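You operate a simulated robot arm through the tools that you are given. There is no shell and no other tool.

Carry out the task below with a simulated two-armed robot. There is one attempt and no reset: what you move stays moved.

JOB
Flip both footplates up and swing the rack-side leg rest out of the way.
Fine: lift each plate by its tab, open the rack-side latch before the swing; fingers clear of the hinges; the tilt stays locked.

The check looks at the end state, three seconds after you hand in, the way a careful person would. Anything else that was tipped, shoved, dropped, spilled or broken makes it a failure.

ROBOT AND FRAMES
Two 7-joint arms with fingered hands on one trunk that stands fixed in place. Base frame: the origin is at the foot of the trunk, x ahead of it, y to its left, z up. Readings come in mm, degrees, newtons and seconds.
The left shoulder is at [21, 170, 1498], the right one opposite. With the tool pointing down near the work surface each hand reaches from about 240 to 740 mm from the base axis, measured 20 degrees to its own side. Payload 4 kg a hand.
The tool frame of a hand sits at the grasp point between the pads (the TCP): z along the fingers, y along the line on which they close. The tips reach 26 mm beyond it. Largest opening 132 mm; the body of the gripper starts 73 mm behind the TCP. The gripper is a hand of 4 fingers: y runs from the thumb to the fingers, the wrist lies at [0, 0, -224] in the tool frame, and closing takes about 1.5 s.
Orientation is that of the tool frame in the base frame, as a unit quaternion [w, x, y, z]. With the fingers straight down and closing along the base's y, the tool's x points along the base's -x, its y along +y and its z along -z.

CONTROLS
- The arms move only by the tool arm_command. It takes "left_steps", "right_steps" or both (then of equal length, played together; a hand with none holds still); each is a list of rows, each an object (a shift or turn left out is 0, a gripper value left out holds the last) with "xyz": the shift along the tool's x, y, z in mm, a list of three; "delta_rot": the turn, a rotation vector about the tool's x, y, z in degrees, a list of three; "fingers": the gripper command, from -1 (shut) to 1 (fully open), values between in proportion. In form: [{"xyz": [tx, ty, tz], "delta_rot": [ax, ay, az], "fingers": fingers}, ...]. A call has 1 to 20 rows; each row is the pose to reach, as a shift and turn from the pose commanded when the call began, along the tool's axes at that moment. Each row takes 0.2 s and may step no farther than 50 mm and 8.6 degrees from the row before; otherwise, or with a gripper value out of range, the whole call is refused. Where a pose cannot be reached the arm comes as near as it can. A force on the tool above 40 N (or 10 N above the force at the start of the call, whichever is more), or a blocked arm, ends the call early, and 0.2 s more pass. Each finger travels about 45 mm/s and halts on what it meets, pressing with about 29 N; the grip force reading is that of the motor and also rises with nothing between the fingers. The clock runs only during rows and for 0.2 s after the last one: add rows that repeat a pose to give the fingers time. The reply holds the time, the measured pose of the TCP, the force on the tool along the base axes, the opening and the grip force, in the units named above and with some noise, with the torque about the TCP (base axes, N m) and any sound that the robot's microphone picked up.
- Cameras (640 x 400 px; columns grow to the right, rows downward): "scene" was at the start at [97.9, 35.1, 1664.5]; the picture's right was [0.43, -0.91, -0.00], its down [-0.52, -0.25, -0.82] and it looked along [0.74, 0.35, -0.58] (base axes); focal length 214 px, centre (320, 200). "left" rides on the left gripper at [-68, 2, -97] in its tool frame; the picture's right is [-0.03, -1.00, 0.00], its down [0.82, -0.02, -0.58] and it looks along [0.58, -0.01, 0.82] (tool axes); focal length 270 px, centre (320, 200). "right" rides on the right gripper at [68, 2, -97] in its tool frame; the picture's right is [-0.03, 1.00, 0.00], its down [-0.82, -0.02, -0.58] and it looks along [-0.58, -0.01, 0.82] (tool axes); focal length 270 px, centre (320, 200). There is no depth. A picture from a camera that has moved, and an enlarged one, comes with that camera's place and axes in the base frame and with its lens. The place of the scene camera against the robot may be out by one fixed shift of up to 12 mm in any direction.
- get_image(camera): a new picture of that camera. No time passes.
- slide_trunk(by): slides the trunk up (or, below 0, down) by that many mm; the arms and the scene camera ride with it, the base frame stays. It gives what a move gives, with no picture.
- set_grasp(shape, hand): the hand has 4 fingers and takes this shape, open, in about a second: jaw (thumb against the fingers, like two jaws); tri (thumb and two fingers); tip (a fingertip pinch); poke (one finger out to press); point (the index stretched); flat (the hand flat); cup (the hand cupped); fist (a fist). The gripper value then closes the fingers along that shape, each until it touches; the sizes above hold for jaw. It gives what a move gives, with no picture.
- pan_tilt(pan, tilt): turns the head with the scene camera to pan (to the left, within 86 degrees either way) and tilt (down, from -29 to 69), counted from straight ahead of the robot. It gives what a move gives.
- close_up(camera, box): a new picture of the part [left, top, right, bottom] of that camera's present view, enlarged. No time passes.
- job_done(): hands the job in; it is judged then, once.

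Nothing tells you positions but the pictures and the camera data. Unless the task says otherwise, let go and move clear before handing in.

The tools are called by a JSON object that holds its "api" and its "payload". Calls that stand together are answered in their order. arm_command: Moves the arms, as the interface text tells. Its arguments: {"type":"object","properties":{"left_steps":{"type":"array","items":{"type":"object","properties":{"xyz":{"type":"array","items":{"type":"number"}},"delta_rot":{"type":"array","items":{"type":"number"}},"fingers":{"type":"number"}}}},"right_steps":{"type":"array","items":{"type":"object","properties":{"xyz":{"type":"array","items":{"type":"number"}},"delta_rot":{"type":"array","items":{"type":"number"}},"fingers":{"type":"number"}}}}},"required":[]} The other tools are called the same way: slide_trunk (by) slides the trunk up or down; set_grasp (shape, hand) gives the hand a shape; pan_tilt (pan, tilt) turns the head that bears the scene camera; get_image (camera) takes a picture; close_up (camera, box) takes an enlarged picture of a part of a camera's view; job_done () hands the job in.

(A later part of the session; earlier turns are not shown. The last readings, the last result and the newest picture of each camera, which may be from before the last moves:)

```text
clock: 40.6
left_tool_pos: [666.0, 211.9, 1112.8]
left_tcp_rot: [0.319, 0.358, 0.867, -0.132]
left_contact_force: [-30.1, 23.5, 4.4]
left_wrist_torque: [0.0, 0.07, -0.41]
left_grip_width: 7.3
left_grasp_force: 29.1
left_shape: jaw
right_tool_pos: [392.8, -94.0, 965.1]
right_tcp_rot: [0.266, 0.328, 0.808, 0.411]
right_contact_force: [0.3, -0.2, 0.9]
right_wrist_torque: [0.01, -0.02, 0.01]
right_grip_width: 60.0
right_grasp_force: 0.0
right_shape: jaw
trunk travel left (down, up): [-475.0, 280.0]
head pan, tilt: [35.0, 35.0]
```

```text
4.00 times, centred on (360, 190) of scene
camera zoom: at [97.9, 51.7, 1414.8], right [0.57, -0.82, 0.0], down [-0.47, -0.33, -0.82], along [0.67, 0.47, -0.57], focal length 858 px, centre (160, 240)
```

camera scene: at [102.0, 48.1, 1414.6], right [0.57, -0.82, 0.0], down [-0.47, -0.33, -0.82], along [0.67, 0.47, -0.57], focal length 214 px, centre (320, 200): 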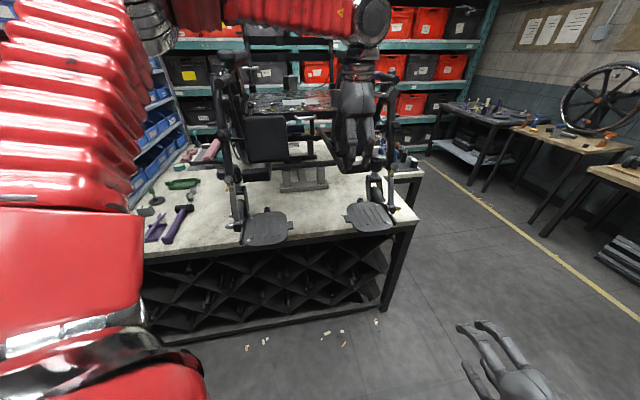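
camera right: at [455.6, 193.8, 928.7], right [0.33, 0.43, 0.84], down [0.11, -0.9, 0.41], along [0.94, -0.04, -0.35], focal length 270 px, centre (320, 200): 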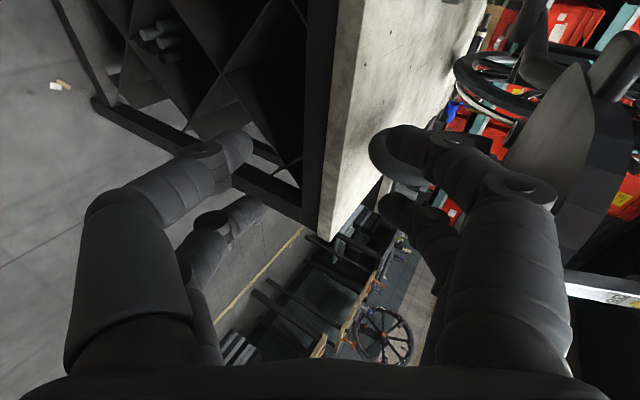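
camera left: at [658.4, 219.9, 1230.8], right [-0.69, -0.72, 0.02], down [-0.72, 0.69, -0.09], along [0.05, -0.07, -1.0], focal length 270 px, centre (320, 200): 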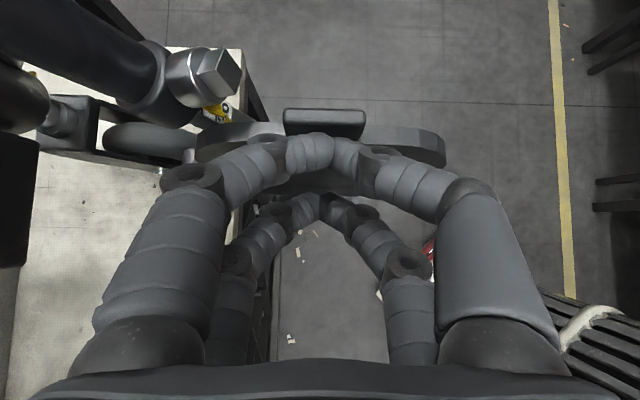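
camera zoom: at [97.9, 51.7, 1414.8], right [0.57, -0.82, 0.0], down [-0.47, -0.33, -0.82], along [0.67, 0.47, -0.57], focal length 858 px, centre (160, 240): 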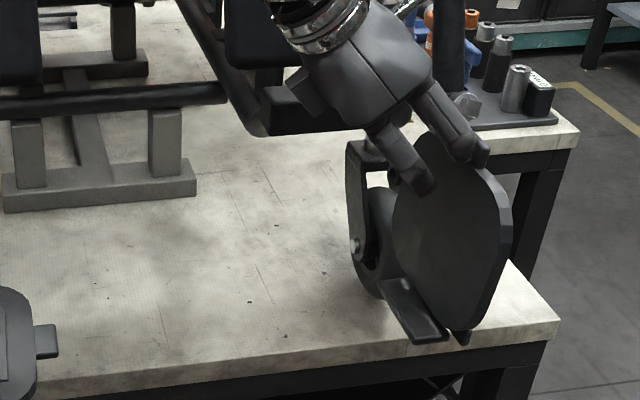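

It hit its stop (38 N reaction). I'll back the fingers away and see whether the plate stays up.

{"api": "arm_command", "payload": {"left_steps": [{"xyz": [15, 0, -13]}, {"xyz": [30, 0, -26]}, {"xyz": [45, 0, -39]}, {"xyz": [60, 0, -52]}, {"xyz": [60, 0, -52]}]}}

{"api": "get_image", "payload": {"camera": "left"}}

{"api": "close_up", "payload": {"camera": "scene", "box": [310, 140, 410, 240]}}

```text
clock: 41.8
left_tool_pos: [614.9, 260.4, 1112.0]
left_tcp_rot: [0.319, 0.359, 0.867, -0.132]
left_contact_force: [0.8, 0.4, -0.6]
left_wrist_torque: [-0.02, 0.04, -0.03]
left_grip_width: 6.1
left_grasp_force: 29.3
left_shape: jaw
right_tool_pos: [396.8, -97.8, 963.6]
right_tcp_rot: [0.264, 0.329, 0.808, 0.411]
right_contact_force: [-1.2, 0.3, -0.4]
right_wrist_torque: [0.0, -0.01, 0.02]
right_grip_width: 60.1
right_grasp_force: 0.0
right_shape: jaw
trunk travel left (down, up): [-475.0, 280.0]
head pan, tilt: [35.0, 35.0]
```

```text
taken
camera left: at [608.9, 270.1, 1231.6], right [-0.69, -0.72, 0.02], down [-0.72, 0.69, -0.09], along [0.05, -0.07, -1.0], focal length 270 px, centre (320, 200)
```

left: 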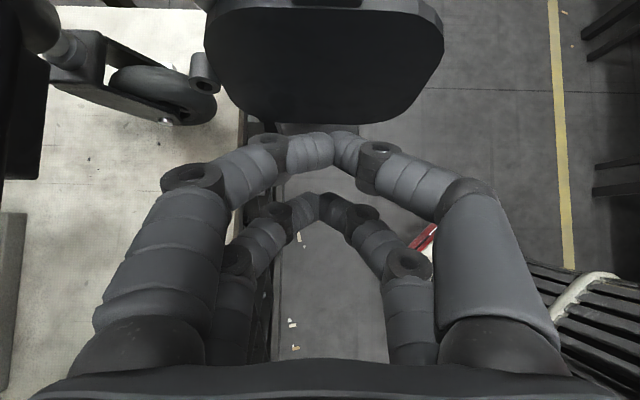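

```text
4.00 times, centred on (360, 190) of scene
camera zoom: at [104.2, 48.1, 1414.4], right [0.57, -0.82, 0.0], down [-0.47, -0.33, -0.82], along [0.67, 0.47, -0.57], focal length 858 px, centre (160, 240)
```

zoom: 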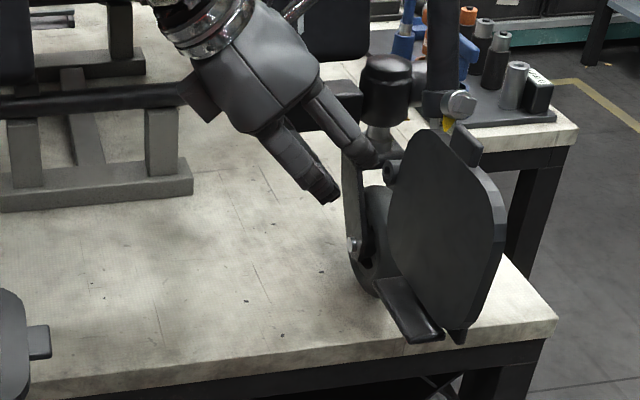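

The right plate stays up by itself. Now the rack-side (left) plate: I'll bring the hand upright again and over to above its tab.

{"api": "arm_command", "payload": {"left_steps": [{"xyz": [26.1, 0, -22.3], "delta_rot": [0, 6.75, 0], "fingers": -0.15}, {"xyz": [52.2, 0, -44.6], "delta_rot": [0, 13.5, 0]}, {"xyz": [78.3, 0, -67], "delta_rot": [0, 20.25, 0]}, {"xyz": [104.4, 0, -89.3], "delta_rot": [0, 27, 0]}, {"xyz": [130.5, 0, -111.6], "delta_rot": [0, 33.75, 0]}, {"xyz": [156.6, 0, -133.9], "delta_rot": [0, 40.5, 0]}, {"xyz": [156.6, 0, -133.9], "delta_rot": [0, 40.5, 0]}]}}

{"api": "get_image", "payload": {"camera": "left"}}

{"api": "get_image", "payload": {"camera": "scene"}}

```text
clock: 43.4
left_tool_pos: [469.4, 407.9, 1113.5]
left_tcp_rot: [0.0, 0.383, 0.924, 0.0]
left_contact_force: [0.0, -0.7, -0.2]
left_wrist_torque: [0.01, -0.01, -0.01]
left_grip_width: 55.9
left_grasp_force: 0.1
left_shape: jaw
right_tool_pos: [396.7, -97.2, 964.8]
right_tcp_rot: [0.264, 0.329, 0.808, 0.411]
right_contact_force: [-0.1, -0.7, -0.2]
right_wrist_torque: [-0.03, 0.01, 0.02]
right_grip_width: 60.0
right_grasp_force: 0.0
right_shape: jaw
trunk travel left (down, up): [-475.0, 280.0]
head pan, tilt: [35.0, 35.0]
```

```text
taken
camera left: at [518.7, 361.2, 1210.2], right [-0.69, -0.72, 0.0], down [-0.59, 0.56, 0.58], along [-0.42, 0.4, -0.81], focal length 270 px, centre (320, 200)
```

left: 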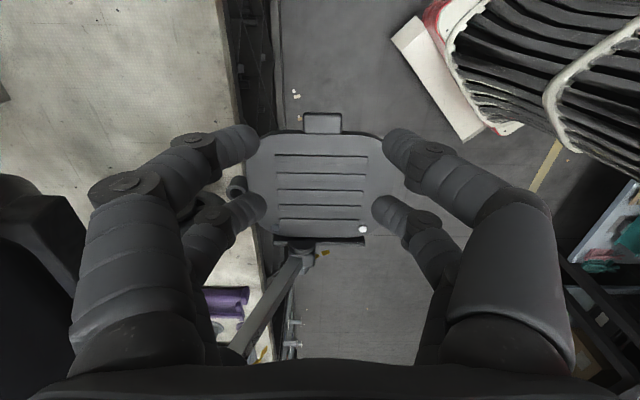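

```text
taken
camera scene: at [103.7, 48.2, 1414.4], right [0.57, -0.82, 0.0], down [-0.47, -0.33, -0.82], along [0.67, 0.47, -0.57], focal length 214 px, centre (320, 200)
```

scene: 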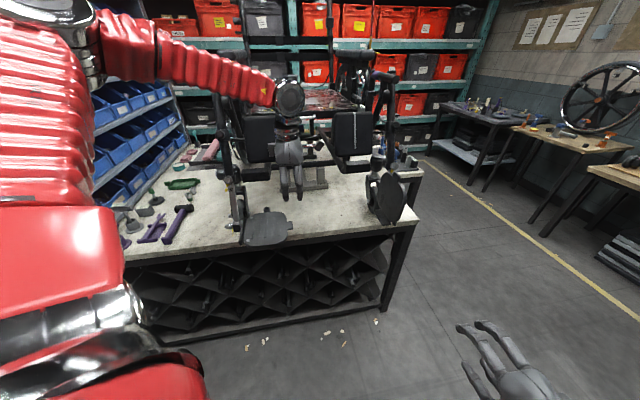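

The left tab is at r 15–35, f ≈ 618. Before gripping, I'll rehearse the final tilted pose in free air above to be sure the arm can reach it.

{"api": "arm_command", "payload": {"left_steps": [{"xyz": [19, 0, 0], "delta_rot": [0, 6.75, 0]}, {"xyz": [38, 0, 0], "delta_rot": [0, 13.5, 0]}, {"xyz": [57, 0, 0], "delta_rot": [0, 20.25, 0]}, {"xyz": [76, 0, 0], "delta_rot": [0, 27, 0]}, {"xyz": [95, 0, 0], "delta_rot": [0, 33.75, 0]}, {"xyz": [113, 0, 0], "delta_rot": [0, 40.5, 0]}, {"xyz": [113, 0, 0], "delta_rot": [0, 40.5, 0]}]}}

{"api": "get_image", "payload": {"camera": "left"}}

{"api": "close_up", "payload": {"camera": "scene", "box": [210, 120, 330, 260]}}

```text
clock: 45.0
left_tool_pos: [388.4, 487.0, 1113.2]
left_tcp_rot: [-0.321, 0.359, 0.867, 0.132]
left_contact_force: [-0.4, -0.9, -0.4]
left_wrist_torque: [-0.03, -0.01, 0.02]
left_grip_width: 55.7
left_grasp_force: 0.2
left_shape: jaw
right_tool_pos: [396.5, -95.8, 964.1]
right_tcp_rot: [0.265, 0.328, 0.808, 0.411]
right_contact_force: [0.3, 0.0, -0.2]
right_wrist_torque: [0.01, 0.02, 0.0]
right_grip_width: 59.9
right_grasp_force: 0.0
right_shape: jaw
trunk travel left (down, up): [-475.0, 280.0]
head pan, tilt: [35.0, 35.0]
```

```text
taken
camera left: at [470.9, 408.0, 1142.7], right [-0.69, -0.72, -0.02], down [-0.19, 0.16, 0.97], along [-0.7, 0.68, -0.24], focal length 270 px, centre (320, 200)
```

left: 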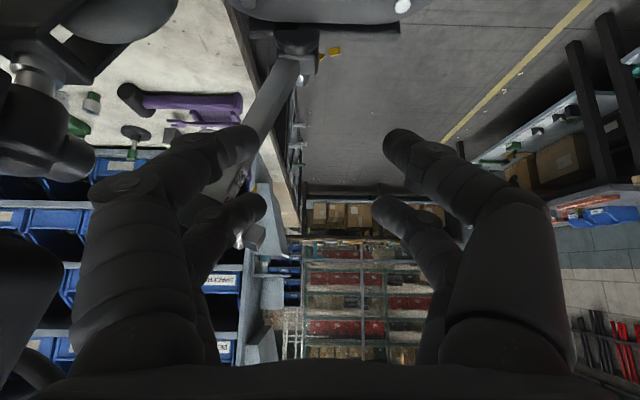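

```text
2.86 times, centred on (270, 190) of scene
camera zoom: at [103.3, 48.3, 1414.5], right [0.57, -0.82, 0.0], down [-0.47, -0.33, -0.82], along [0.67, 0.47, -0.57], focal length 613 px, centre (463, 229)
```

zoom: 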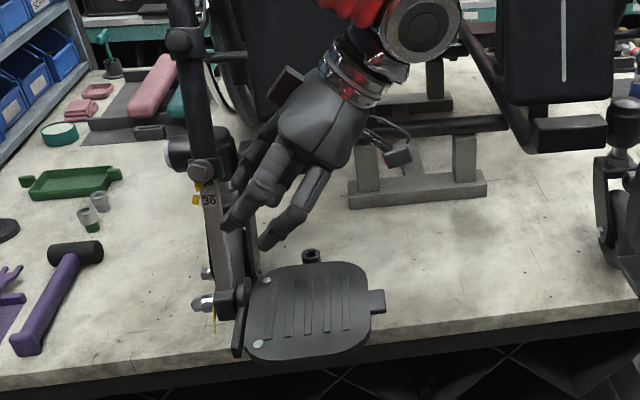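

The pose is reachable. I'll return above the tab and lower to straddle it.

{"api": "arm_command", "payload": {"left_steps": [{"xyz": [-14.7, 0, -12.6], "delta_rot": [0, -6.75, 0]}, {"xyz": [-29.4, 0, -25.1], "delta_rot": [0, -13.5, 0]}, {"xyz": [-44.1, 0, -37.7], "delta_rot": [0, -20.25, 0]}, {"xyz": [-58.8, 0, -50.3], "delta_rot": [0, -27, 0]}, {"xyz": [-73.5, 0, -62.8], "delta_rot": [0, -33.75, 0]}, {"xyz": [-88.2, 0, -75.4], "delta_rot": [0, -40.5, 0]}, {"xyz": [-88.2, 0, -75.4], "delta_rot": [0, -40.5, 0]}]}}

{"api": "arm_command", "payload": {"left_steps": [{"xyz": [0, -2, 35]}, {"xyz": [0, -2, 70]}, {"xyz": [0, -2, 95]}, {"xyz": [0, -2, 95]}]}}

{"api": "get_image", "payload": {"camera": "left"}}

```text
clock: 46.6
left_tool_pos: [471.8, 405.1, 1113.7]
left_tcp_rot: [0.001, 0.383, 0.924, 0.0]
left_contact_force: [-0.2, 0.3, 1.3]
left_wrist_torque: [-0.02, -0.01, -0.01]
left_grip_width: 55.8
left_grasp_force: 0.0
left_shape: jaw
right_tool_pos: [395.9, -96.4, 963.8]
right_tcp_rot: [0.264, 0.329, 0.808, 0.412]
right_contact_force: [-0.4, 0.4, 0.0]
right_wrist_torque: [0.0, 0.0, -0.01]
right_grip_width: 60.0
right_grasp_force: 0.0
right_shape: jaw
trunk travel left (down, up): [-475.0, 280.0]
head pan, tilt: [35.0, 35.0]
```

```text
clock: 47.6
left_tool_pos: [468.7, 403.2, 1018.1]
left_tcp_rot: [0.0, 0.383, 0.924, 0.0]
left_contact_force: [-1.0, -0.2, 0.7]
left_wrist_torque: [-0.02, -0.04, 0.01]
left_grip_width: 55.9
left_grasp_force: 0.1
left_shape: jaw
right_tool_pos: [395.6, -96.8, 963.8]
right_tcp_rot: [0.264, 0.328, 0.808, 0.412]
right_contact_force: [0.8, -0.3, -0.5]
right_wrist_torque: [-0.01, -0.01, -0.03]
right_grip_width: 59.9
right_grasp_force: 0.0
right_shape: jaw
trunk travel left (down, up): [-475.0, 280.0]
head pan, tilt: [35.0, 35.0]
```

```text
taken
camera left: at [518.7, 356.1, 1115.6], right [-0.69, -0.72, 0.0], down [-0.59, 0.56, 0.58], along [-0.42, 0.4, -0.82], focal length 270 px, centre (320, 200)
```

left: 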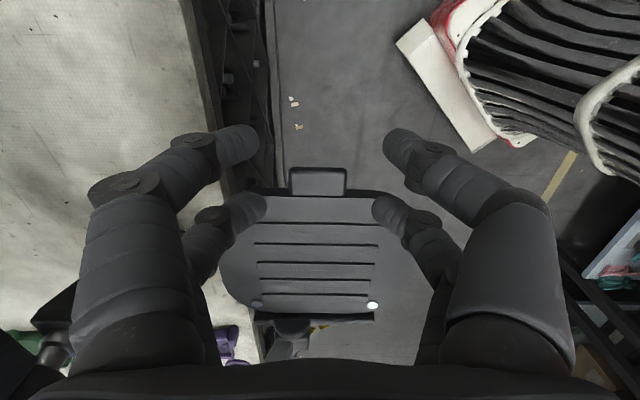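

Aligned. Lowering to straddle the tab, then closing.

{"api": "arm_command", "payload": {"left_steps": [{"xyz": [0, 0, 13]}, {"xyz": [0, 0, 26]}, {"xyz": [0, 0, 39]}, {"xyz": [0, 0, 39]}]}}

{"api": "get_image", "payload": {"camera": "left"}}

{"api": "close_up", "payload": {"camera": "scene", "box": [230, 180, 310, 250]}}

```text
clock: 48.6
left_tool_pos: [469.9, 402.6, 980.7]
left_tcp_rot: [-0.001, 0.383, 0.924, 0.0]
left_contact_force: [0.7, -0.5, 0.9]
left_wrist_torque: [0.01, -0.01, -0.01]
left_grip_width: 55.3
left_grasp_force: 0.1
left_shape: jaw
right_tool_pos: [395.9, -96.4, 964.9]
right_tcp_rot: [0.264, 0.329, 0.808, 0.411]
right_contact_force: [0.3, -0.4, 1.2]
right_wrist_torque: [0.01, 0.0, 0.0]
right_grip_width: 60.2
right_grasp_force: 0.0
right_shape: jaw
trunk travel left (down, up): [-475.0, 280.0]
head pan, tilt: [35.0, 35.0]
```

```text
taken
camera left: at [519.2, 356.6, 1077.2], right [-0.69, -0.72, 0.0], down [-0.59, 0.56, 0.58], along [-0.42, 0.4, -0.82], focal length 270 px, centre (320, 200)
```

left: 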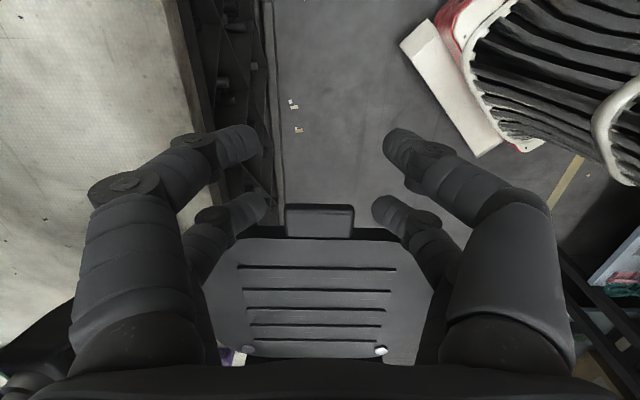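

```text
5.71 times, centred on (270, 215) of scene
camera zoom: at [103.3, 48.2, 1414.5], right [0.57, -0.82, 0.0], down [-0.47, -0.33, -0.82], along [0.67, 0.47, -0.57], focal length 1226 px, centre (606, 114)
```

zoom: 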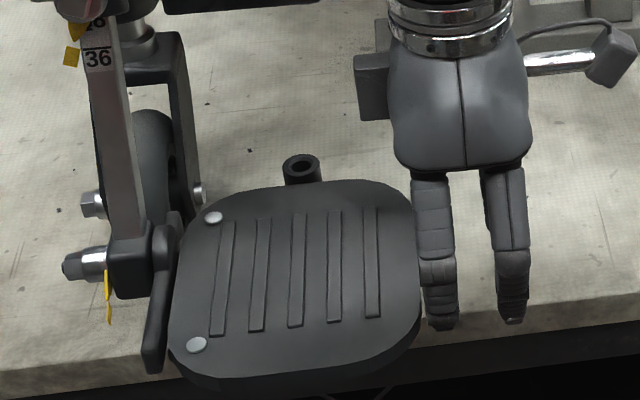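

Good alignment. Closing on the left tab.

{"api": "arm_command", "payload": {"left_steps": [{"fingers": -0.5}, {"fingers": -0.5}, {"fingers": -0.5}, {"fingers": -1}, {"fingers": -1}, {"fingers": -1}]}}

{"api": "get_image", "payload": {"camera": "left"}}

{"api": "close_up", "payload": {"camera": "scene", "box": [230, 180, 310, 250]}}

```text
clock: 50.0
left_tool_pos: [469.2, 403.6, 978.6]
left_tcp_rot: [-0.002, 0.383, 0.924, 0.0]
left_contact_force: [0.9, -0.5, -2.3]
left_wrist_torque: [-0.05, -0.05, -0.01]
left_grip_width: 0.0
left_grasp_force: 25.0
left_shape: jaw
right_tool_pos: [397.0, -97.1, 964.1]
right_tcp_rot: [0.264, 0.329, 0.808, 0.412]
right_contact_force: [0.0, -0.4, 0.4]
right_wrist_torque: [0.0, 0.01, 0.03]
right_grip_width: 60.1
right_grasp_force: 0.1
right_shape: jaw
trunk travel left (down, up): [-475.0, 280.0]
head pan, tilt: [35.0, 35.0]
```

```text
taken
camera left: at [519.2, 356.8, 1076.7], right [-0.69, -0.72, 0.0], down [-0.59, 0.56, 0.58], along [-0.42, 0.4, -0.82], focal length 270 px, centre (320, 200)
```

left: 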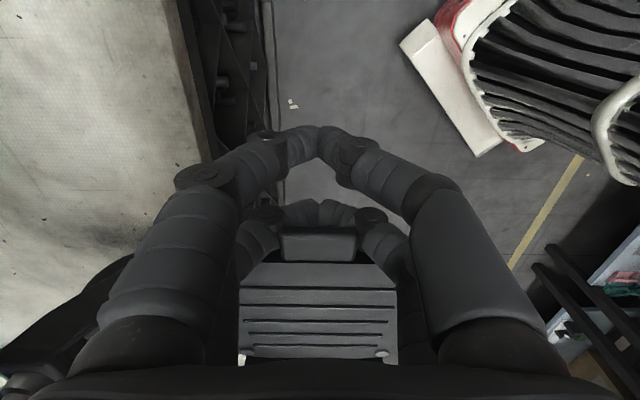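

```text
5.71 times, centred on (270, 215) of scene
camera zoom: at [103.8, 48.4, 1414.4], right [0.57, -0.82, 0.0], down [-0.47, -0.33, -0.82], along [0.67, 0.47, -0.57], focal length 1226 px, centre (606, 114)
```

zoom: 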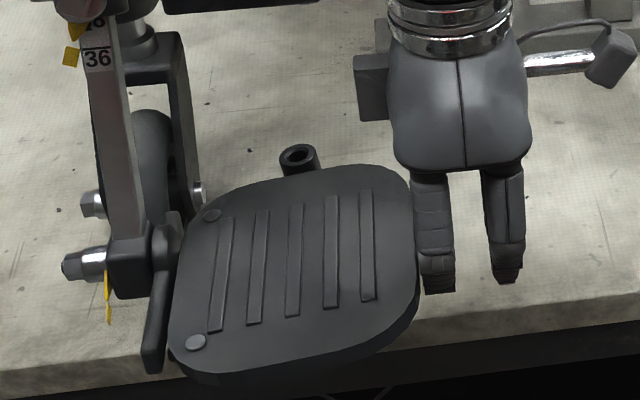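

The tab is cradled and the plate slightly lifted, same as on the other side. Raising along the mirrored arc.

{"api": "arm_command", "payload": {"left_steps": [{"xyz": [0, 0, -10.8], "delta_rot": [0, 2.2, 0], "fingers": -1}, {"xyz": [0.5, 0, -22], "delta_rot": [0, 4.5, 0]}, {"xyz": [2.3, 0, -32.8], "delta_rot": [0, 6.8, 0]}, {"xyz": [4.7, 0, -43.4], "delta_rot": [0, 9, 0]}, {"xyz": [8.3, 0, -53.6], "delta_rot": [0, 11.2, 0]}, {"xyz": [12.6, 0, -63.6], "delta_rot": [0, 13.5, 0]}, {"xyz": [18, 0, -73], "delta_rot": [0, 15.8, 0]}, {"xyz": [24, 0, -82], "delta_rot": [0, 18, 0]}, {"xyz": [30.8, 0, -90.4], "delta_rot": [0, 20.2, 0]}, {"xyz": [38.4, 0, -98.2], "delta_rot": [0, 22.5, 0]}]}}

{"api": "get_image", "payload": {"camera": "left"}}

{"api": "close_up", "payload": {"camera": "scene", "box": [220, 160, 320, 250]}}

```text
clock: 52.2
left_tool_pos: [443.6, 429.8, 1078.4]
left_tcp_rot: [-0.181, 0.375, 0.906, 0.075]
left_contact_force: [0.7, -0.1, -0.9]
left_wrist_torque: [0.01, -0.02, -0.02]
left_grip_width: 0.0
left_grasp_force: 29.5
left_shape: jaw
right_tool_pos: [397.3, -97.5, 964.1]
right_tcp_rot: [0.264, 0.329, 0.808, 0.411]
right_contact_force: [-0.2, 1.1, -1.1]
right_wrist_torque: [-0.03, 0.02, 0.02]
right_grip_width: 60.0
right_grasp_force: 0.2
right_shape: jaw
trunk travel left (down, up): [-475.0, 280.0]
head pan, tilt: [35.0, 35.0]
```

```text
taken
camera left: at [514.3, 361.9, 1141.4], right [-0.69, -0.72, -0.01], down [-0.39, 0.36, 0.85], along [-0.61, 0.59, -0.53], focal length 270 px, centre (320, 200)
```

left: 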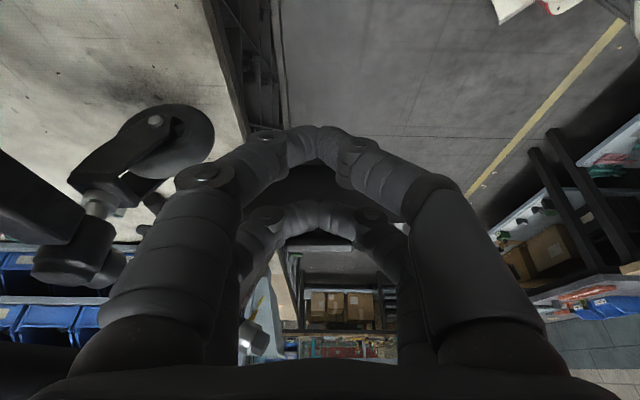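

```text
4.44 times, centred on (270, 205) of scene
camera zoom: at [103.7, 48.2, 1414.5], right [0.57, -0.82, 0.0], down [-0.47, -0.33, -0.82], along [0.67, 0.47, -0.57], focal length 953 px, centre (542, 178)
```

zoom: 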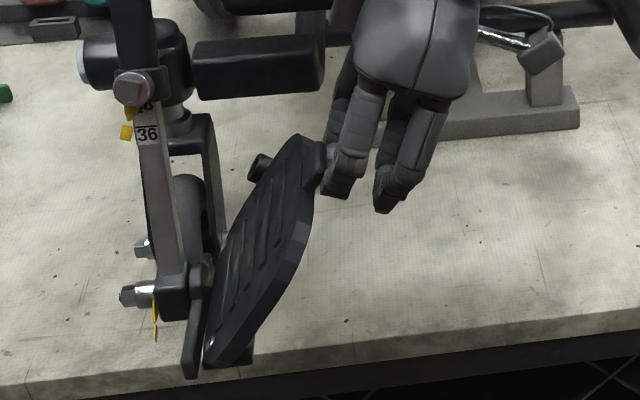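

The plate is at about 55°. Continuing to vertical.

{"api": "arm_command", "payload": {"left_steps": [{"xyz": [10.3, 0, -3], "delta_rot": [0, 2.2, 0]}, {"xyz": [20.5, 0, -5.7], "delta_rot": [0, 4.5, 0]}, {"xyz": [31.3, 0, -6.9], "delta_rot": [0, 6.8, 0]}, {"xyz": [42.1, 0, -7.8], "delta_rot": [0, 9, 0]}, {"xyz": [53.1, 0, -7.2], "delta_rot": [0, 11.2, 0]}, {"xyz": [64.1, 0, -6.2], "delta_rot": [0, 13.5, 0]}, {"xyz": [75, 0, -3.8], "delta_rot": [0, 15.8, 0]}, {"xyz": [85.8, 0, -1], "delta_rot": [0, 18, 0]}]}}

{"api": "get_image", "payload": {"camera": "left"}}

{"api": "close_up", "payload": {"camera": "scene", "box": [210, 150, 320, 250]}}

```text
clock: 54.0
left_tool_pos: [386.4, 485.4, 1111.7]
left_tcp_rot: [-0.321, 0.359, 0.867, 0.133]
left_contact_force: [-0.6, 0.1, -0.6]
left_wrist_torque: [-0.01, -0.01, 0.03]
left_grip_width: 0.0
left_grasp_force: 29.4
left_shape: jaw
right_tool_pos: [396.9, -96.5, 963.0]
right_tcp_rot: [0.264, 0.33, 0.808, 0.411]
right_contact_force: [-0.8, -0.4, 0.4]
right_wrist_torque: [-0.01, 0.01, 0.03]
right_grip_width: 59.9
right_grasp_force: 0.0
right_shape: jaw
trunk travel left (down, up): [-475.0, 280.0]
head pan, tilt: [35.0, 35.0]
```

```text
taken
camera left: at [468.4, 406.9, 1140.8], right [-0.69, -0.72, -0.02], down [-0.19, 0.16, 0.97], along [-0.7, 0.68, -0.24], focal length 270 px, centre (320, 200)
```

left: 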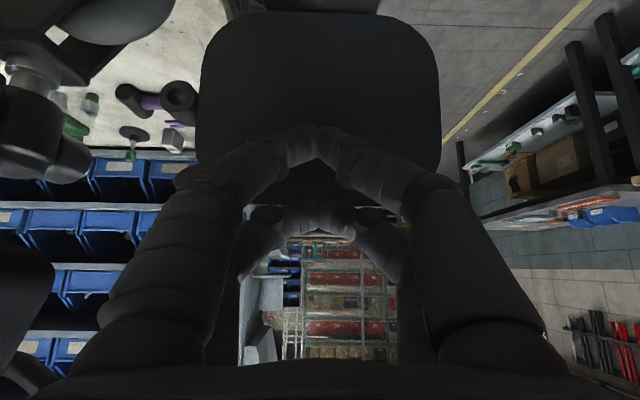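

```text
4.00 times, centred on (265, 200) of scene
camera zoom: at [103.5, 48.3, 1414.5], right [0.57, -0.82, 0.0], down [-0.47, -0.33, -0.82], along [0.67, 0.47, -0.57], focal length 858 px, centre (540, 200)
```

zoom: 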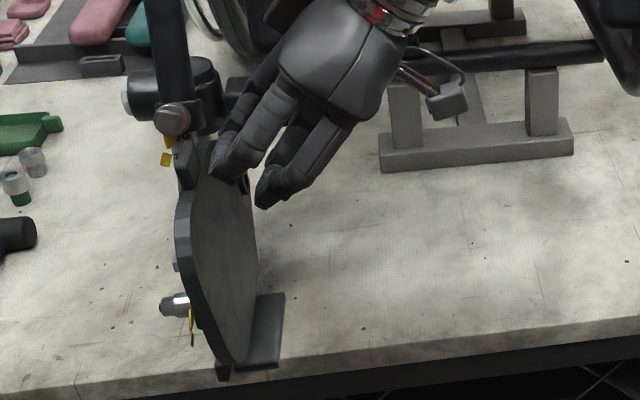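

Nearly vertical; a small extra push to its stop, then back off.

{"api": "arm_command", "payload": {"left_steps": [{"xyz": [7, 0, 4]}, {"xyz": [13, 0, 8]}, {"xyz": [18, 0, 11]}]}}

{"api": "close_up", "payload": {"camera": "scene", "box": [210, 150, 320, 250]}}

{"api": "arm_command", "payload": {"left_steps": [{"xyz": [-15, 0, -13]}, {"xyz": [-30, 0, -26]}, {"xyz": [-45, 0, -39]}, {"xyz": [-60, 0, -52]}, {"xyz": [-80, 0, -69]}, {"xyz": [-100, 0, -86]}, {"xyz": [-100, 0, -86]}]}}

{"api": "close_up", "payload": {"camera": "scene", "box": [210, 150, 320, 250]}}

{"api": "get_image", "payload": {"camera": "left"}}

```text
clock: 55.0
left_tool_pos: [379.7, 494.5, 1115.4]
left_tcp_rot: [-0.31, 0.363, 0.869, 0.132]
left_contact_force: [22.1, -19.8, -4.7]
left_wrist_torque: [-0.08, -0.15, -0.05]
left_grip_width: 0.0
left_grasp_force: 29.4
left_shape: jaw
right_tool_pos: [398.3, -98.3, 964.3]
right_tcp_rot: [0.263, 0.329, 0.808, 0.412]
right_contact_force: [-0.5, 0.5, -0.3]
right_wrist_torque: [-0.01, 0.02, -0.02]
right_grip_width: 60.2
right_grasp_force: 0.1
right_shape: jaw
trunk travel left (down, up): [-475.0, 280.0]
head pan, tilt: [35.0, 35.0]
stopped in row 3 (left hand): the force on the tool passed its limit at 40 N (the readings are from after the stop); the commanded pose is now the measured one
```

```text
4.00 times, centred on (265, 200) of scene
camera zoom: at [105.9, 46.5, 1414.4], right [0.57, -0.82, 0.0], down [-0.47, -0.33, -0.82], along [0.67, 0.47, -0.57], focal length 858 px, centre (540, 200)
```

zoom: 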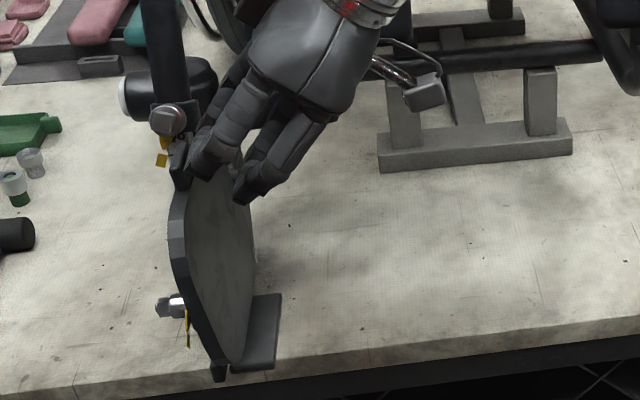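

```text
clock: 56.6
left_tool_pos: [467.8, 405.6, 1118.1]
left_tcp_rot: [-0.315, 0.361, 0.868, 0.132]
left_contact_force: [-0.3, -0.3, 0.4]
left_wrist_torque: [0.02, -0.01, 0.02]
left_grip_width: 0.0
left_grasp_force: 29.2
left_shape: jaw
right_tool_pos: [396.1, -96.5, 964.2]
right_tcp_rot: [0.264, 0.329, 0.808, 0.411]
right_contact_force: [-0.3, 0.5, 0.6]
right_wrist_torque: [-0.02, 0.01, 0.02]
right_grip_width: 60.2
right_grasp_force: 0.0
right_shape: jaw
trunk travel left (down, up): [-475.0, 280.0]
head pan, tilt: [35.0, 35.0]
```

```text
4.00 times, centred on (265, 200) of scene
camera zoom: at [103.0, 48.4, 1414.5], right [0.57, -0.82, 0.0], down [-0.47, -0.33, -0.82], along [0.67, 0.47, -0.57], focal length 858 px, centre (540, 200)
```

zoom: 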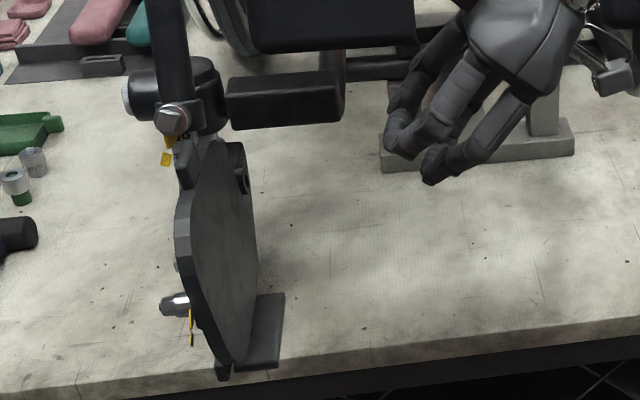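

```text
taken
camera left: at [548.9, 326.5, 1148.0], right [-0.7, -0.72, -0.02], down [-0.2, 0.16, 0.97], along [-0.69, 0.68, -0.25], focal length 270 px, centre (320, 200)
```

left: 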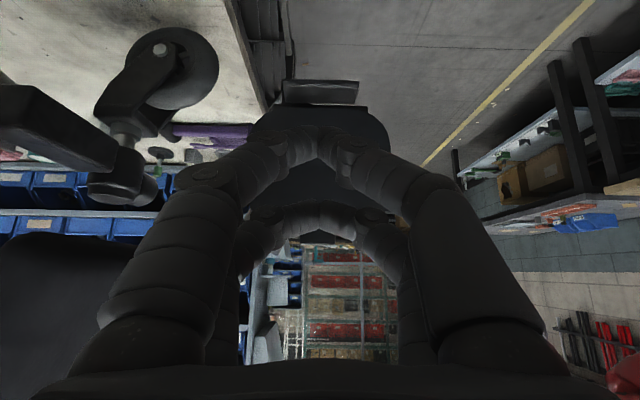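

Both plates are up at their stops. Next is the latch: I'll straighten the hand, back it off in front, and raise the trunk to look at the seat-corner lever.

{"api": "arm_command", "payload": {"left_steps": [{"xyz": [0, -15, -5], "delta_rot": [0, -7.9, 0]}, {"xyz": [0, -30, -10], "delta_rot": [0, -15.8, 0]}, {"xyz": [0, -45, -15], "delta_rot": [0, -23.7, 0]}, {"xyz": [0, -60, -20], "delta_rot": [0, -31.6, 0]}, {"xyz": [0, -75, -25], "delta_rot": [0, -39.3, 0]}, {"xyz": [0, -75, -25], "delta_rot": [0, -39.3, 0]}]}}

{"api": "slide_trunk", "payload": {"by": 250}}

{"api": "pan_tilt", "payload": {"pan": 45, "tilt": 40}}

{"api": "get_image", "payload": {"camera": "scene"}}

```text
clock: 58.0
left_tool_pos: [424.7, 340.8, 1135.7]
left_tcp_rot: [-0.005, 0.384, 0.923, 0.004]
left_contact_force: [0.0, 0.7, -0.2]
left_wrist_torque: [0.0, 0.0, 0.0]
left_grip_width: 0.0
left_grasp_force: 29.1
left_shape: jaw
right_tool_pos: [397.1, -96.4, 963.5]
right_tcp_rot: [0.264, 0.329, 0.808, 0.411]
right_contact_force: [0.3, 0.0, -0.1]
right_wrist_torque: [0.01, -0.01, 0.0]
right_grip_width: 60.1
right_grasp_force: 0.0
right_shape: jaw
trunk travel left (down, up): [-475.0, 280.0]
head pan, tilt: [35.0, 35.0]
```

```text
clock: 60.6
left_tool_pos: [425.4, 340.2, 1386.3]
left_tcp_rot: [-0.005, 0.383, 0.924, 0.003]
left_contact_force: [0.3, -0.6, -0.2]
left_wrist_torque: [-0.01, 0.0, -0.04]
left_grip_width: 0.2
left_grasp_force: 28.6
left_shape: jaw
right_tool_pos: [397.8, -96.4, 1213.4]
right_tcp_rot: [0.264, 0.329, 0.808, 0.411]
right_contact_force: [0.4, -1.3, 0.6]
right_wrist_torque: [-0.01, -0.01, -0.04]
right_grip_width: 60.0
right_grasp_force: 0.1
right_shape: jaw
trunk travel left (down, up): [-725.0, 30.0]
head pan, tilt: [35.0, 35.0]
```

```text
clock: 61.3
left_tool_pos: [425.1, 341.7, 1386.4]
left_tcp_rot: [-0.006, 0.384, 0.923, 0.004]
left_contact_force: [-0.3, -0.3, 0.6]
left_wrist_torque: [-0.02, -0.01, 0.0]
left_grip_width: 0.0
left_grasp_force: 29.2
left_shape: jaw
right_tool_pos: [396.1, -98.2, 1213.2]
right_tcp_rot: [0.264, 0.33, 0.808, 0.411]
right_contact_force: [0.3, 0.4, -0.4]
right_wrist_torque: [-0.01, -0.01, 0.02]
right_grip_width: 60.0
right_grasp_force: 0.0
right_shape: jaw
trunk travel left (down, up): [-725.0, 30.0]
head pan, tilt: [45.0, 40.0]
```

```text
taken
camera scene: at [78.3, 57.8, 1657.4], right [0.71, -0.71, 0.0], down [-0.46, -0.45, -0.77], along [0.54, 0.54, -0.64], focal length 214 px, centre (320, 200)
```

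scene: 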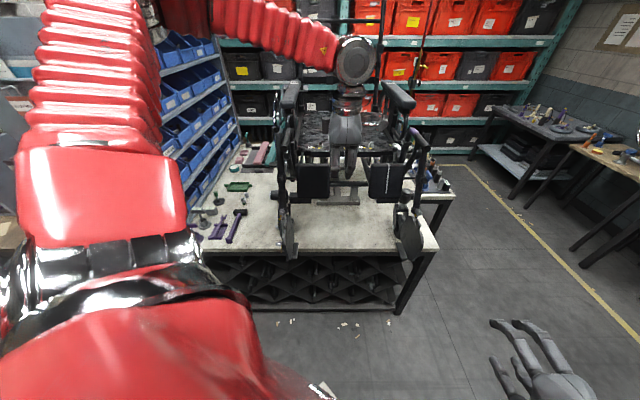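

I'll move the open hand up over the seat front, high above everything, to look down at the left seat-corner lever with its wrist camera.

{"api": "arm_command", "payload": {"left_steps": [{"xyz": [-3, 43, 0], "fingers": 1}, {"xyz": [-6, 86, 0]}, {"xyz": [-9, 129, 0]}, {"xyz": [-12, 172, 0]}, {"xyz": [-15, 215, 0]}, {"xyz": [-15, 255, 0]}, {"xyz": [-15, 255, 0]}, {"xyz": [-15, 255, 0]}]}}

{"api": "get_image", "payload": {"camera": "left"}}

{"api": "get_image", "payload": {"camera": "scene"}}

```text
clock: 63.1
left_tool_pos: [616.3, 511.5, 1385.4]
left_tcp_rot: [-0.005, 0.385, 0.923, 0.003]
left_contact_force: [0.3, 0.0, 0.8]
left_wrist_torque: [-0.03, 0.01, 0.01]
left_grip_width: 132.1
left_grasp_force: 0.0
left_shape: jaw
right_tool_pos: [397.4, -96.9, 1214.1]
right_tcp_rot: [0.264, 0.329, 0.808, 0.411]
right_contact_force: [0.0, -0.2, -0.1]
right_wrist_torque: [0.0, 0.02, -0.01]
right_grip_width: 60.2
right_grasp_force: 0.0
right_shape: jaw
trunk travel left (down, up): [-725.0, 30.0]
head pan, tilt: [45.0, 40.0]
```

```text
taken
camera left: at [666.5, 463.3, 1482.2], right [-0.69, -0.72, 0.0], down [-0.58, 0.56, 0.59], along [-0.42, 0.41, -0.81], focal length 270 px, centre (320, 200)
```

left: 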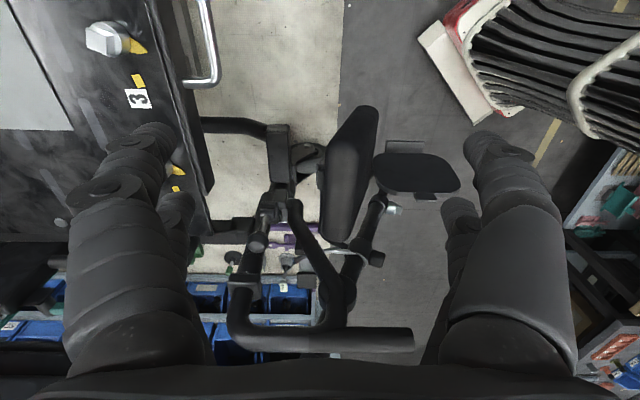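

```text
taken
camera scene: at [78.7, 58.0, 1657.4], right [0.71, -0.71, 0.0], down [-0.46, -0.45, -0.77], along [0.54, 0.54, -0.64], focal length 214 px, centre (320, 200)
```

scene: 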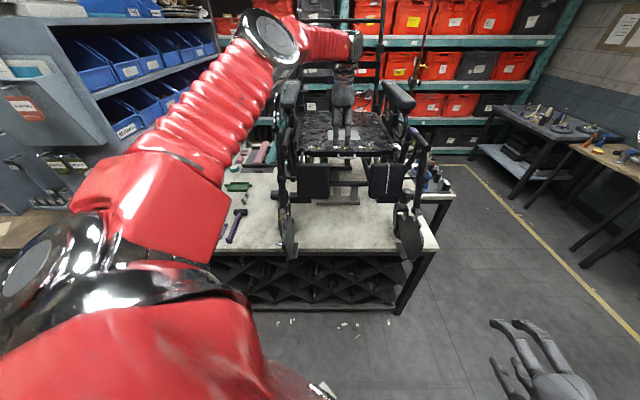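

Excellent top view of the hanger. I'll zoom in on the lever and pivot.

{"api": "close_up", "payload": {"camera": "left", "box": [200, 90, 440, 370]}}

{"api": "close_up", "payload": {"camera": "left", "box": [220, 170, 340, 270]}}

```text
1.43 times, centred on (320, 230) of left
camera zoom: at [666.5, 463.3, 1482.2], right [-0.69, -0.72, 0.0], down [-0.58, 0.56, 0.59], along [-0.42, 0.41, -0.81], focal length 386 px, centre (320, 157)
```

zoom: 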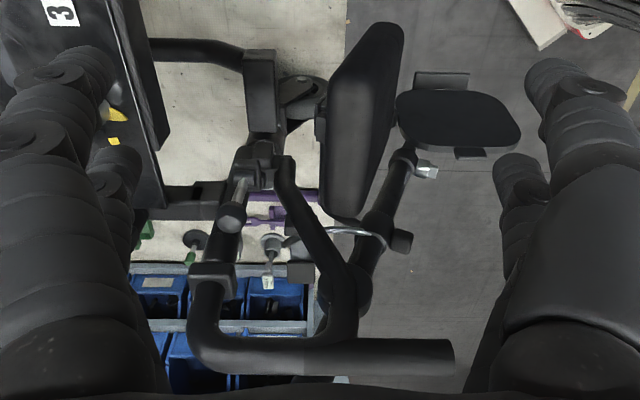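

```text
4.00 times, centred on (280, 220) of left
camera zoom: at [666.5, 463.3, 1482.2], right [-0.69, -0.72, 0.0], down [-0.58, 0.56, 0.59], along [-0.42, 0.41, -0.81], focal length 1081 px, centre (480, 120)
```

zoom: 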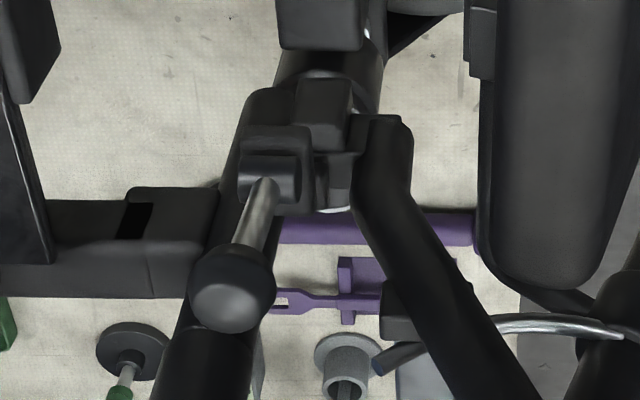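

The lever (ball on a rod) is pivoted on a clevis with a hook block on the hanger post; it seems free to swing inward, in front of the seat. I'll look at it from the scene camera as well, and compare with the other side.

{"api": "close_up", "payload": {"camera": "scene", "box": [275, 125, 325, 165]}}

{"api": "close_up", "payload": {"camera": "scene", "box": [380, 125, 430, 165]}}

{"api": "close_up", "payload": {"camera": "left", "box": [250, 190, 310, 230]}}

```text
10.00 times, centred on (300, 145) of scene
camera zoom: at [78.7, 58.0, 1657.4], right [0.71, -0.71, 0.0], down [-0.46, -0.45, -0.77], along [0.54, 0.54, -0.64], focal length 2145 px, centre (520, 750)
```

zoom: 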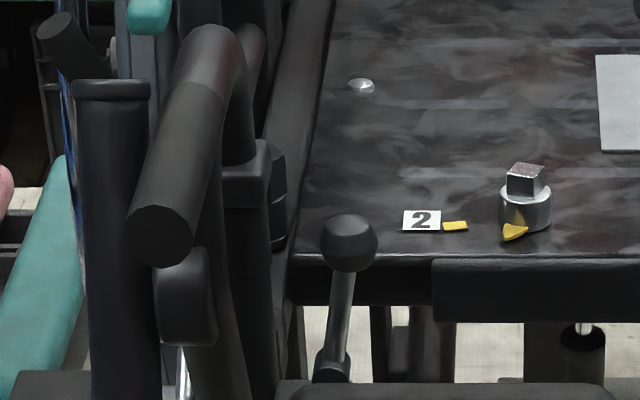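

```text
10.00 times, centred on (405, 145) of scene
camera zoom: at [78.7, 58.0, 1657.4], right [0.71, -0.71, 0.0], down [-0.46, -0.45, -0.77], along [0.54, 0.54, -0.64], focal length 2145 px, centre (-530, 750)
```

zoom: 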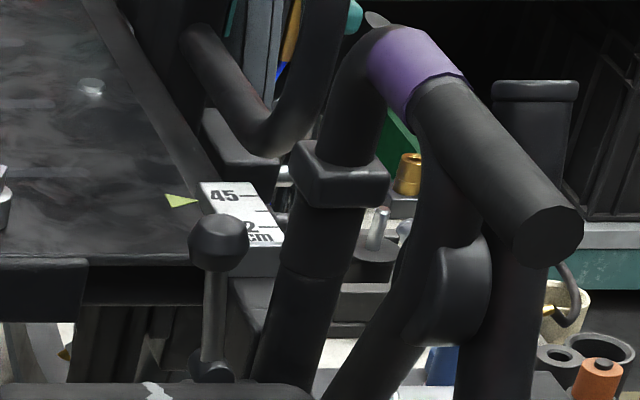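

```text
10.00 times, centred on (280, 210) of left
camera zoom: at [666.5, 463.3, 1482.2], right [-0.69, -0.72, 0.0], down [-0.58, 0.56, 0.59], along [-0.42, 0.41, -0.81], focal length 2703 px, centre (720, 100)
```

zoom: 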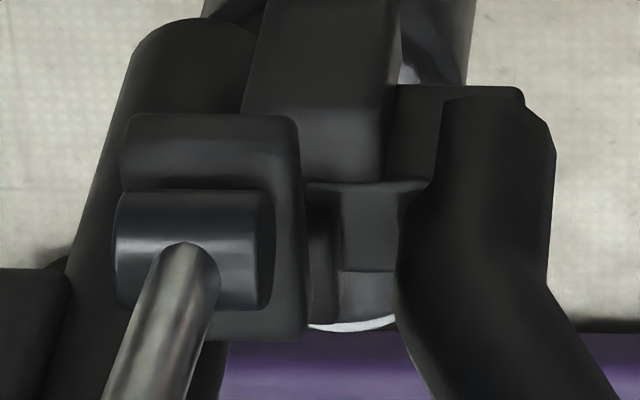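

The barrel axis runs fore-aft, so the lever swings in the lateral plane, inward. I'll set the hand to a 30° forward tilt above the ball and check the alignment before descending.

{"api": "arm_command", "payload": {"left_steps": [{"xyz": [20, 3, 4], "delta_rot": [-5, 0, 0], "fingers": -0.1}, {"xyz": [40, 5, 8], "delta_rot": [-10, 0, 0]}, {"xyz": [60, 7, 11], "delta_rot": [-15, 0, 0]}, {"xyz": [80, 9, 15], "delta_rot": [-20, 0, 0]}, {"xyz": [100, 12, 19], "delta_rot": [-25, 0, 0]}, {"xyz": [117, 14, 22], "delta_rot": [-30, 0, 0]}, {"xyz": [117, 14, 22], "delta_rot": [-30, 0, 0]}]}}

{"api": "get_image", "payload": {"camera": "left"}}

{"api": "close_up", "payload": {"camera": "scene", "box": [265, 90, 365, 170]}}

```text
clock: 64.7
left_tool_pos: [544.7, 602.4, 1366.5]
left_tcp_rot: [0.095, 0.373, 0.891, 0.241]
left_contact_force: [-0.4, 0.0, -0.5]
left_wrist_torque: [-0.01, -0.01, 0.03]
left_grip_width: 60.2
left_grasp_force: 0.0
left_shape: jaw
right_tool_pos: [396.1, -96.9, 1214.2]
right_tcp_rot: [0.264, 0.33, 0.808, 0.411]
right_contact_force: [-0.6, 0.4, -0.3]
right_wrist_torque: [-0.02, 0.02, 0.01]
right_grip_width: 60.1
right_grasp_force: 0.0
right_shape: jaw
trunk travel left (down, up): [-725.0, 30.0]
head pan, tilt: [45.0, 40.0]
```

```text
taken
camera left: at [559.6, 521.1, 1450.1], right [-0.6, -0.62, -0.5], down [-0.79, 0.36, 0.5], along [-0.13, 0.7, -0.71], focal length 270 px, centre (320, 200)
```

left: 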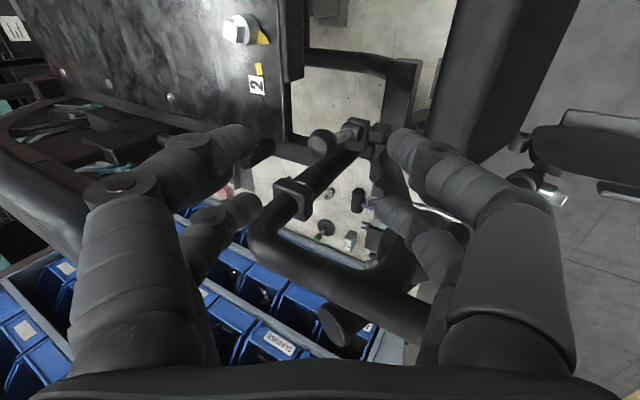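

```text
5.00 times, centred on (315, 130) of scene
camera zoom: at [79.0, 57.6, 1657.4], right [0.71, -0.71, 0.0], down [-0.46, -0.45, -0.77], along [0.54, 0.54, -0.64], focal length 1072 px, centre (345, 550)
```

zoom: 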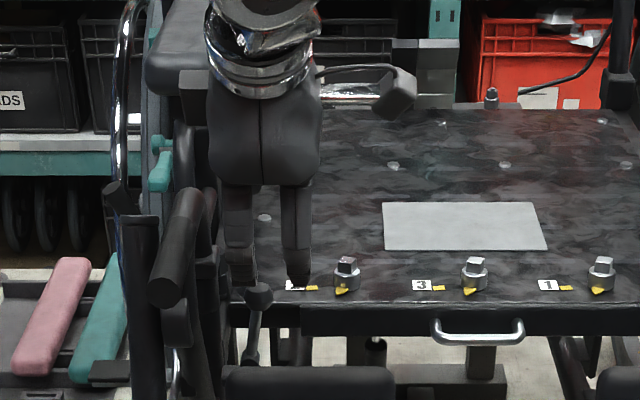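

Triangulating the ball from two wrist views gives (566.8, 650.8, 1279.5), and the finger pair is centred on it. Advancing along the tool axis to straddle the ball.

{"api": "arm_command", "payload": {"left_steps": [{"xyz": [0, 0, 30]}, {"xyz": [0, 0, 60]}, {"xyz": [0, 0, 80]}, {"xyz": [0, 0, 92]}, {"xyz": [0, 0, 92]}]}}

{"api": "get_image", "payload": {"camera": "left"}}

{"api": "close_up", "payload": {"camera": "scene", "box": [270, 110, 340, 170]}}

```text
clock: 65.9
left_tool_pos: [577.1, 637.1, 1287.2]
left_tcp_rot: [0.093, 0.373, 0.891, 0.242]
left_contact_force: [-0.9, -0.5, 0.5]
left_wrist_torque: [0.03, -0.01, 0.0]
left_grip_width: 59.9
left_grasp_force: 0.1
left_shape: jaw
right_tool_pos: [396.6, -98.4, 1214.1]
right_tcp_rot: [0.264, 0.329, 0.808, 0.411]
right_contact_force: [-0.9, -0.5, -0.2]
right_wrist_torque: [0.0, 0.03, 0.0]
right_grip_width: 60.1
right_grasp_force: 0.0
right_shape: jaw
trunk travel left (down, up): [-725.0, 30.0]
head pan, tilt: [45.0, 40.0]
```

```text
taken
camera left: at [591.6, 554.4, 1370.7], right [-0.6, -0.62, -0.5], down [-0.79, 0.36, 0.5], along [-0.13, 0.7, -0.71], focal length 270 px, centre (320, 200)
```

left: 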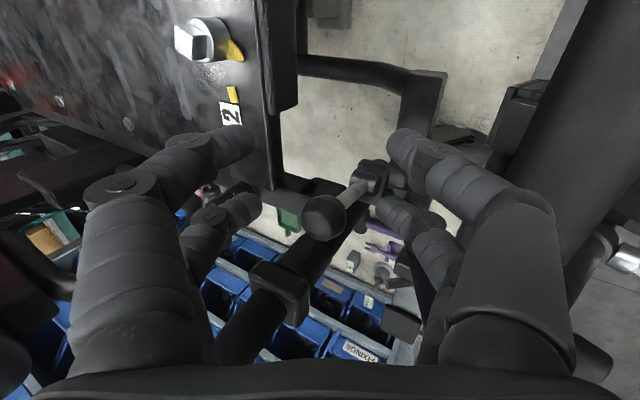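

```text
6.67 times, centred on (305, 140) of scene
camera zoom: at [78.0, 57.6, 1657.5], right [0.71, -0.71, 0.0], down [-0.45, -0.45, -0.77], along [0.54, 0.54, -0.64], focal length 1430 px, centre (420, 600)
```

zoom: 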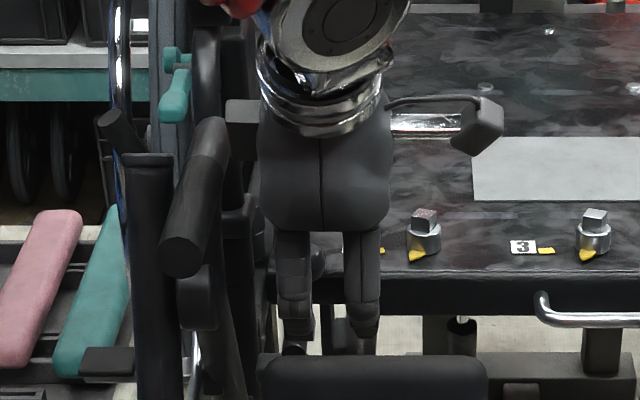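

The ball is between the far pair of fingers. Closing on it.

{"api": "arm_command", "payload": {"left_steps": [{"fingers": -0.5}, {"fingers": -0.5}, {"fingers": -0.6}, {"fingers": -0.8}, {"fingers": -1}, {"fingers": -1}]}}

{"api": "get_image", "payload": {"camera": "left"}}

```text
clock: 67.3
left_tool_pos: [576.3, 636.3, 1285.7]
left_tcp_rot: [0.094, 0.372, 0.892, 0.241]
left_contact_force: [0.2, -1.7, -1.7]
left_wrist_torque: [-0.4, 0.2, 0.07]
left_grip_width: 0.2
left_grasp_force: 27.1
left_shape: jaw
right_tool_pos: [396.9, -97.2, 1214.0]
right_tcp_rot: [0.264, 0.328, 0.808, 0.411]
right_contact_force: [0.0, -0.7, 0.9]
right_wrist_torque: [0.0, 0.03, -0.06]
right_grip_width: 60.2
right_grasp_force: 0.0
right_shape: jaw
trunk travel left (down, up): [-725.0, 30.0]
head pan, tilt: [45.0, 40.0]
```

```text
taken
camera left: at [591.8, 554.6, 1370.1], right [-0.6, -0.62, -0.5], down [-0.79, 0.36, 0.5], along [-0.13, 0.69, -0.71], focal length 270 px, centre (320, 200)
```

left: 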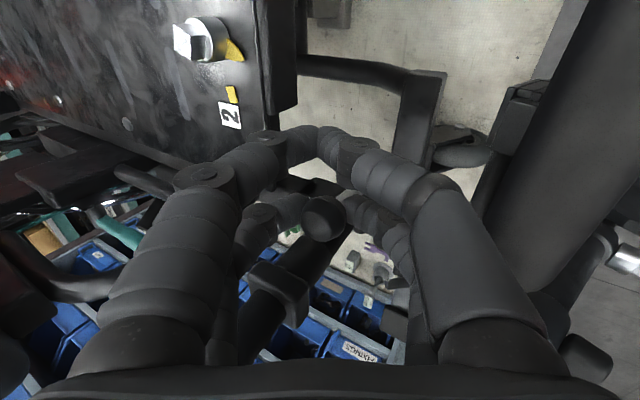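

The ball is caught with the fingertips around the rod. I'll swing it gently inward about its barrel and watch the force.

{"api": "arm_command", "payload": {"left_steps": [{"xyz": [-2.7, -0.6, 1], "delta_rot": [0, 2.2, 1.2], "fingers": -1}, {"xyz": [-5.4, -1.2, 2.1], "delta_rot": [0, 4.3, 2.5]}, {"xyz": [-8, -1.9, 3.3], "delta_rot": [0, 6.5, 3.8]}, {"xyz": [-10.7, -2.6, 4.5], "delta_rot": [0, 8.7, 5]}, {"xyz": [-13.1, -3.4, 5.9], "delta_rot": [0, 10.8, 6.2]}, {"xyz": [-15.6, -4.2, 7.3], "delta_rot": [0, 13, 7.5]}]}}

{"api": "get_image", "payload": {"camera": "left"}}

{"api": "close_up", "payload": {"camera": "scene", "box": [270, 110, 340, 170]}}

```text
clock: 68.7
left_tool_pos: [587.5, 625.3, 1278.1]
left_tcp_rot: [-0.023, 0.4, 0.87, 0.287]
left_contact_force: [-2.7, -4.4, -6.5]
left_wrist_torque: [-0.59, 0.22, 0.37]
left_grip_width: 0.5
left_grasp_force: 29.6
left_shape: jaw
right_tool_pos: [396.7, -96.4, 1214.0]
right_tcp_rot: [0.264, 0.329, 0.808, 0.411]
right_contact_force: [0.2, 0.4, -0.6]
right_wrist_torque: [0.02, 0.02, 0.03]
right_grip_width: 60.1
right_grasp_force: 0.1
right_shape: jaw
trunk travel left (down, up): [-725.0, 30.0]
head pan, tilt: [45.0, 40.0]
```

```text
taken
camera left: at [616.5, 530.3, 1340.6], right [-0.69, -0.53, -0.49], down [-0.68, 0.25, 0.69], along [-0.25, 0.81, -0.53], focal length 270 px, centre (320, 200)
```

left: 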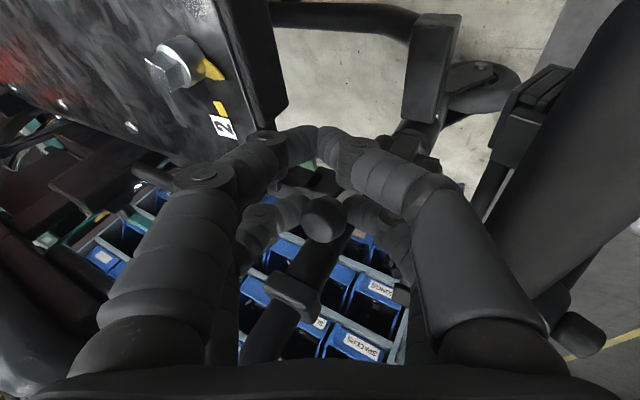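

```text
6.67 times, centred on (305, 140) of scene
camera zoom: at [78.9, 57.5, 1657.4], right [0.71, -0.71, 0.0], down [-0.46, -0.45, -0.77], along [0.54, 0.54, -0.64], focal length 1430 px, centre (420, 600)
```

zoom: 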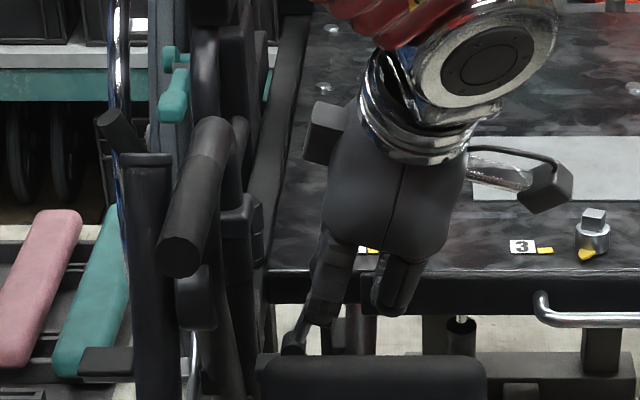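

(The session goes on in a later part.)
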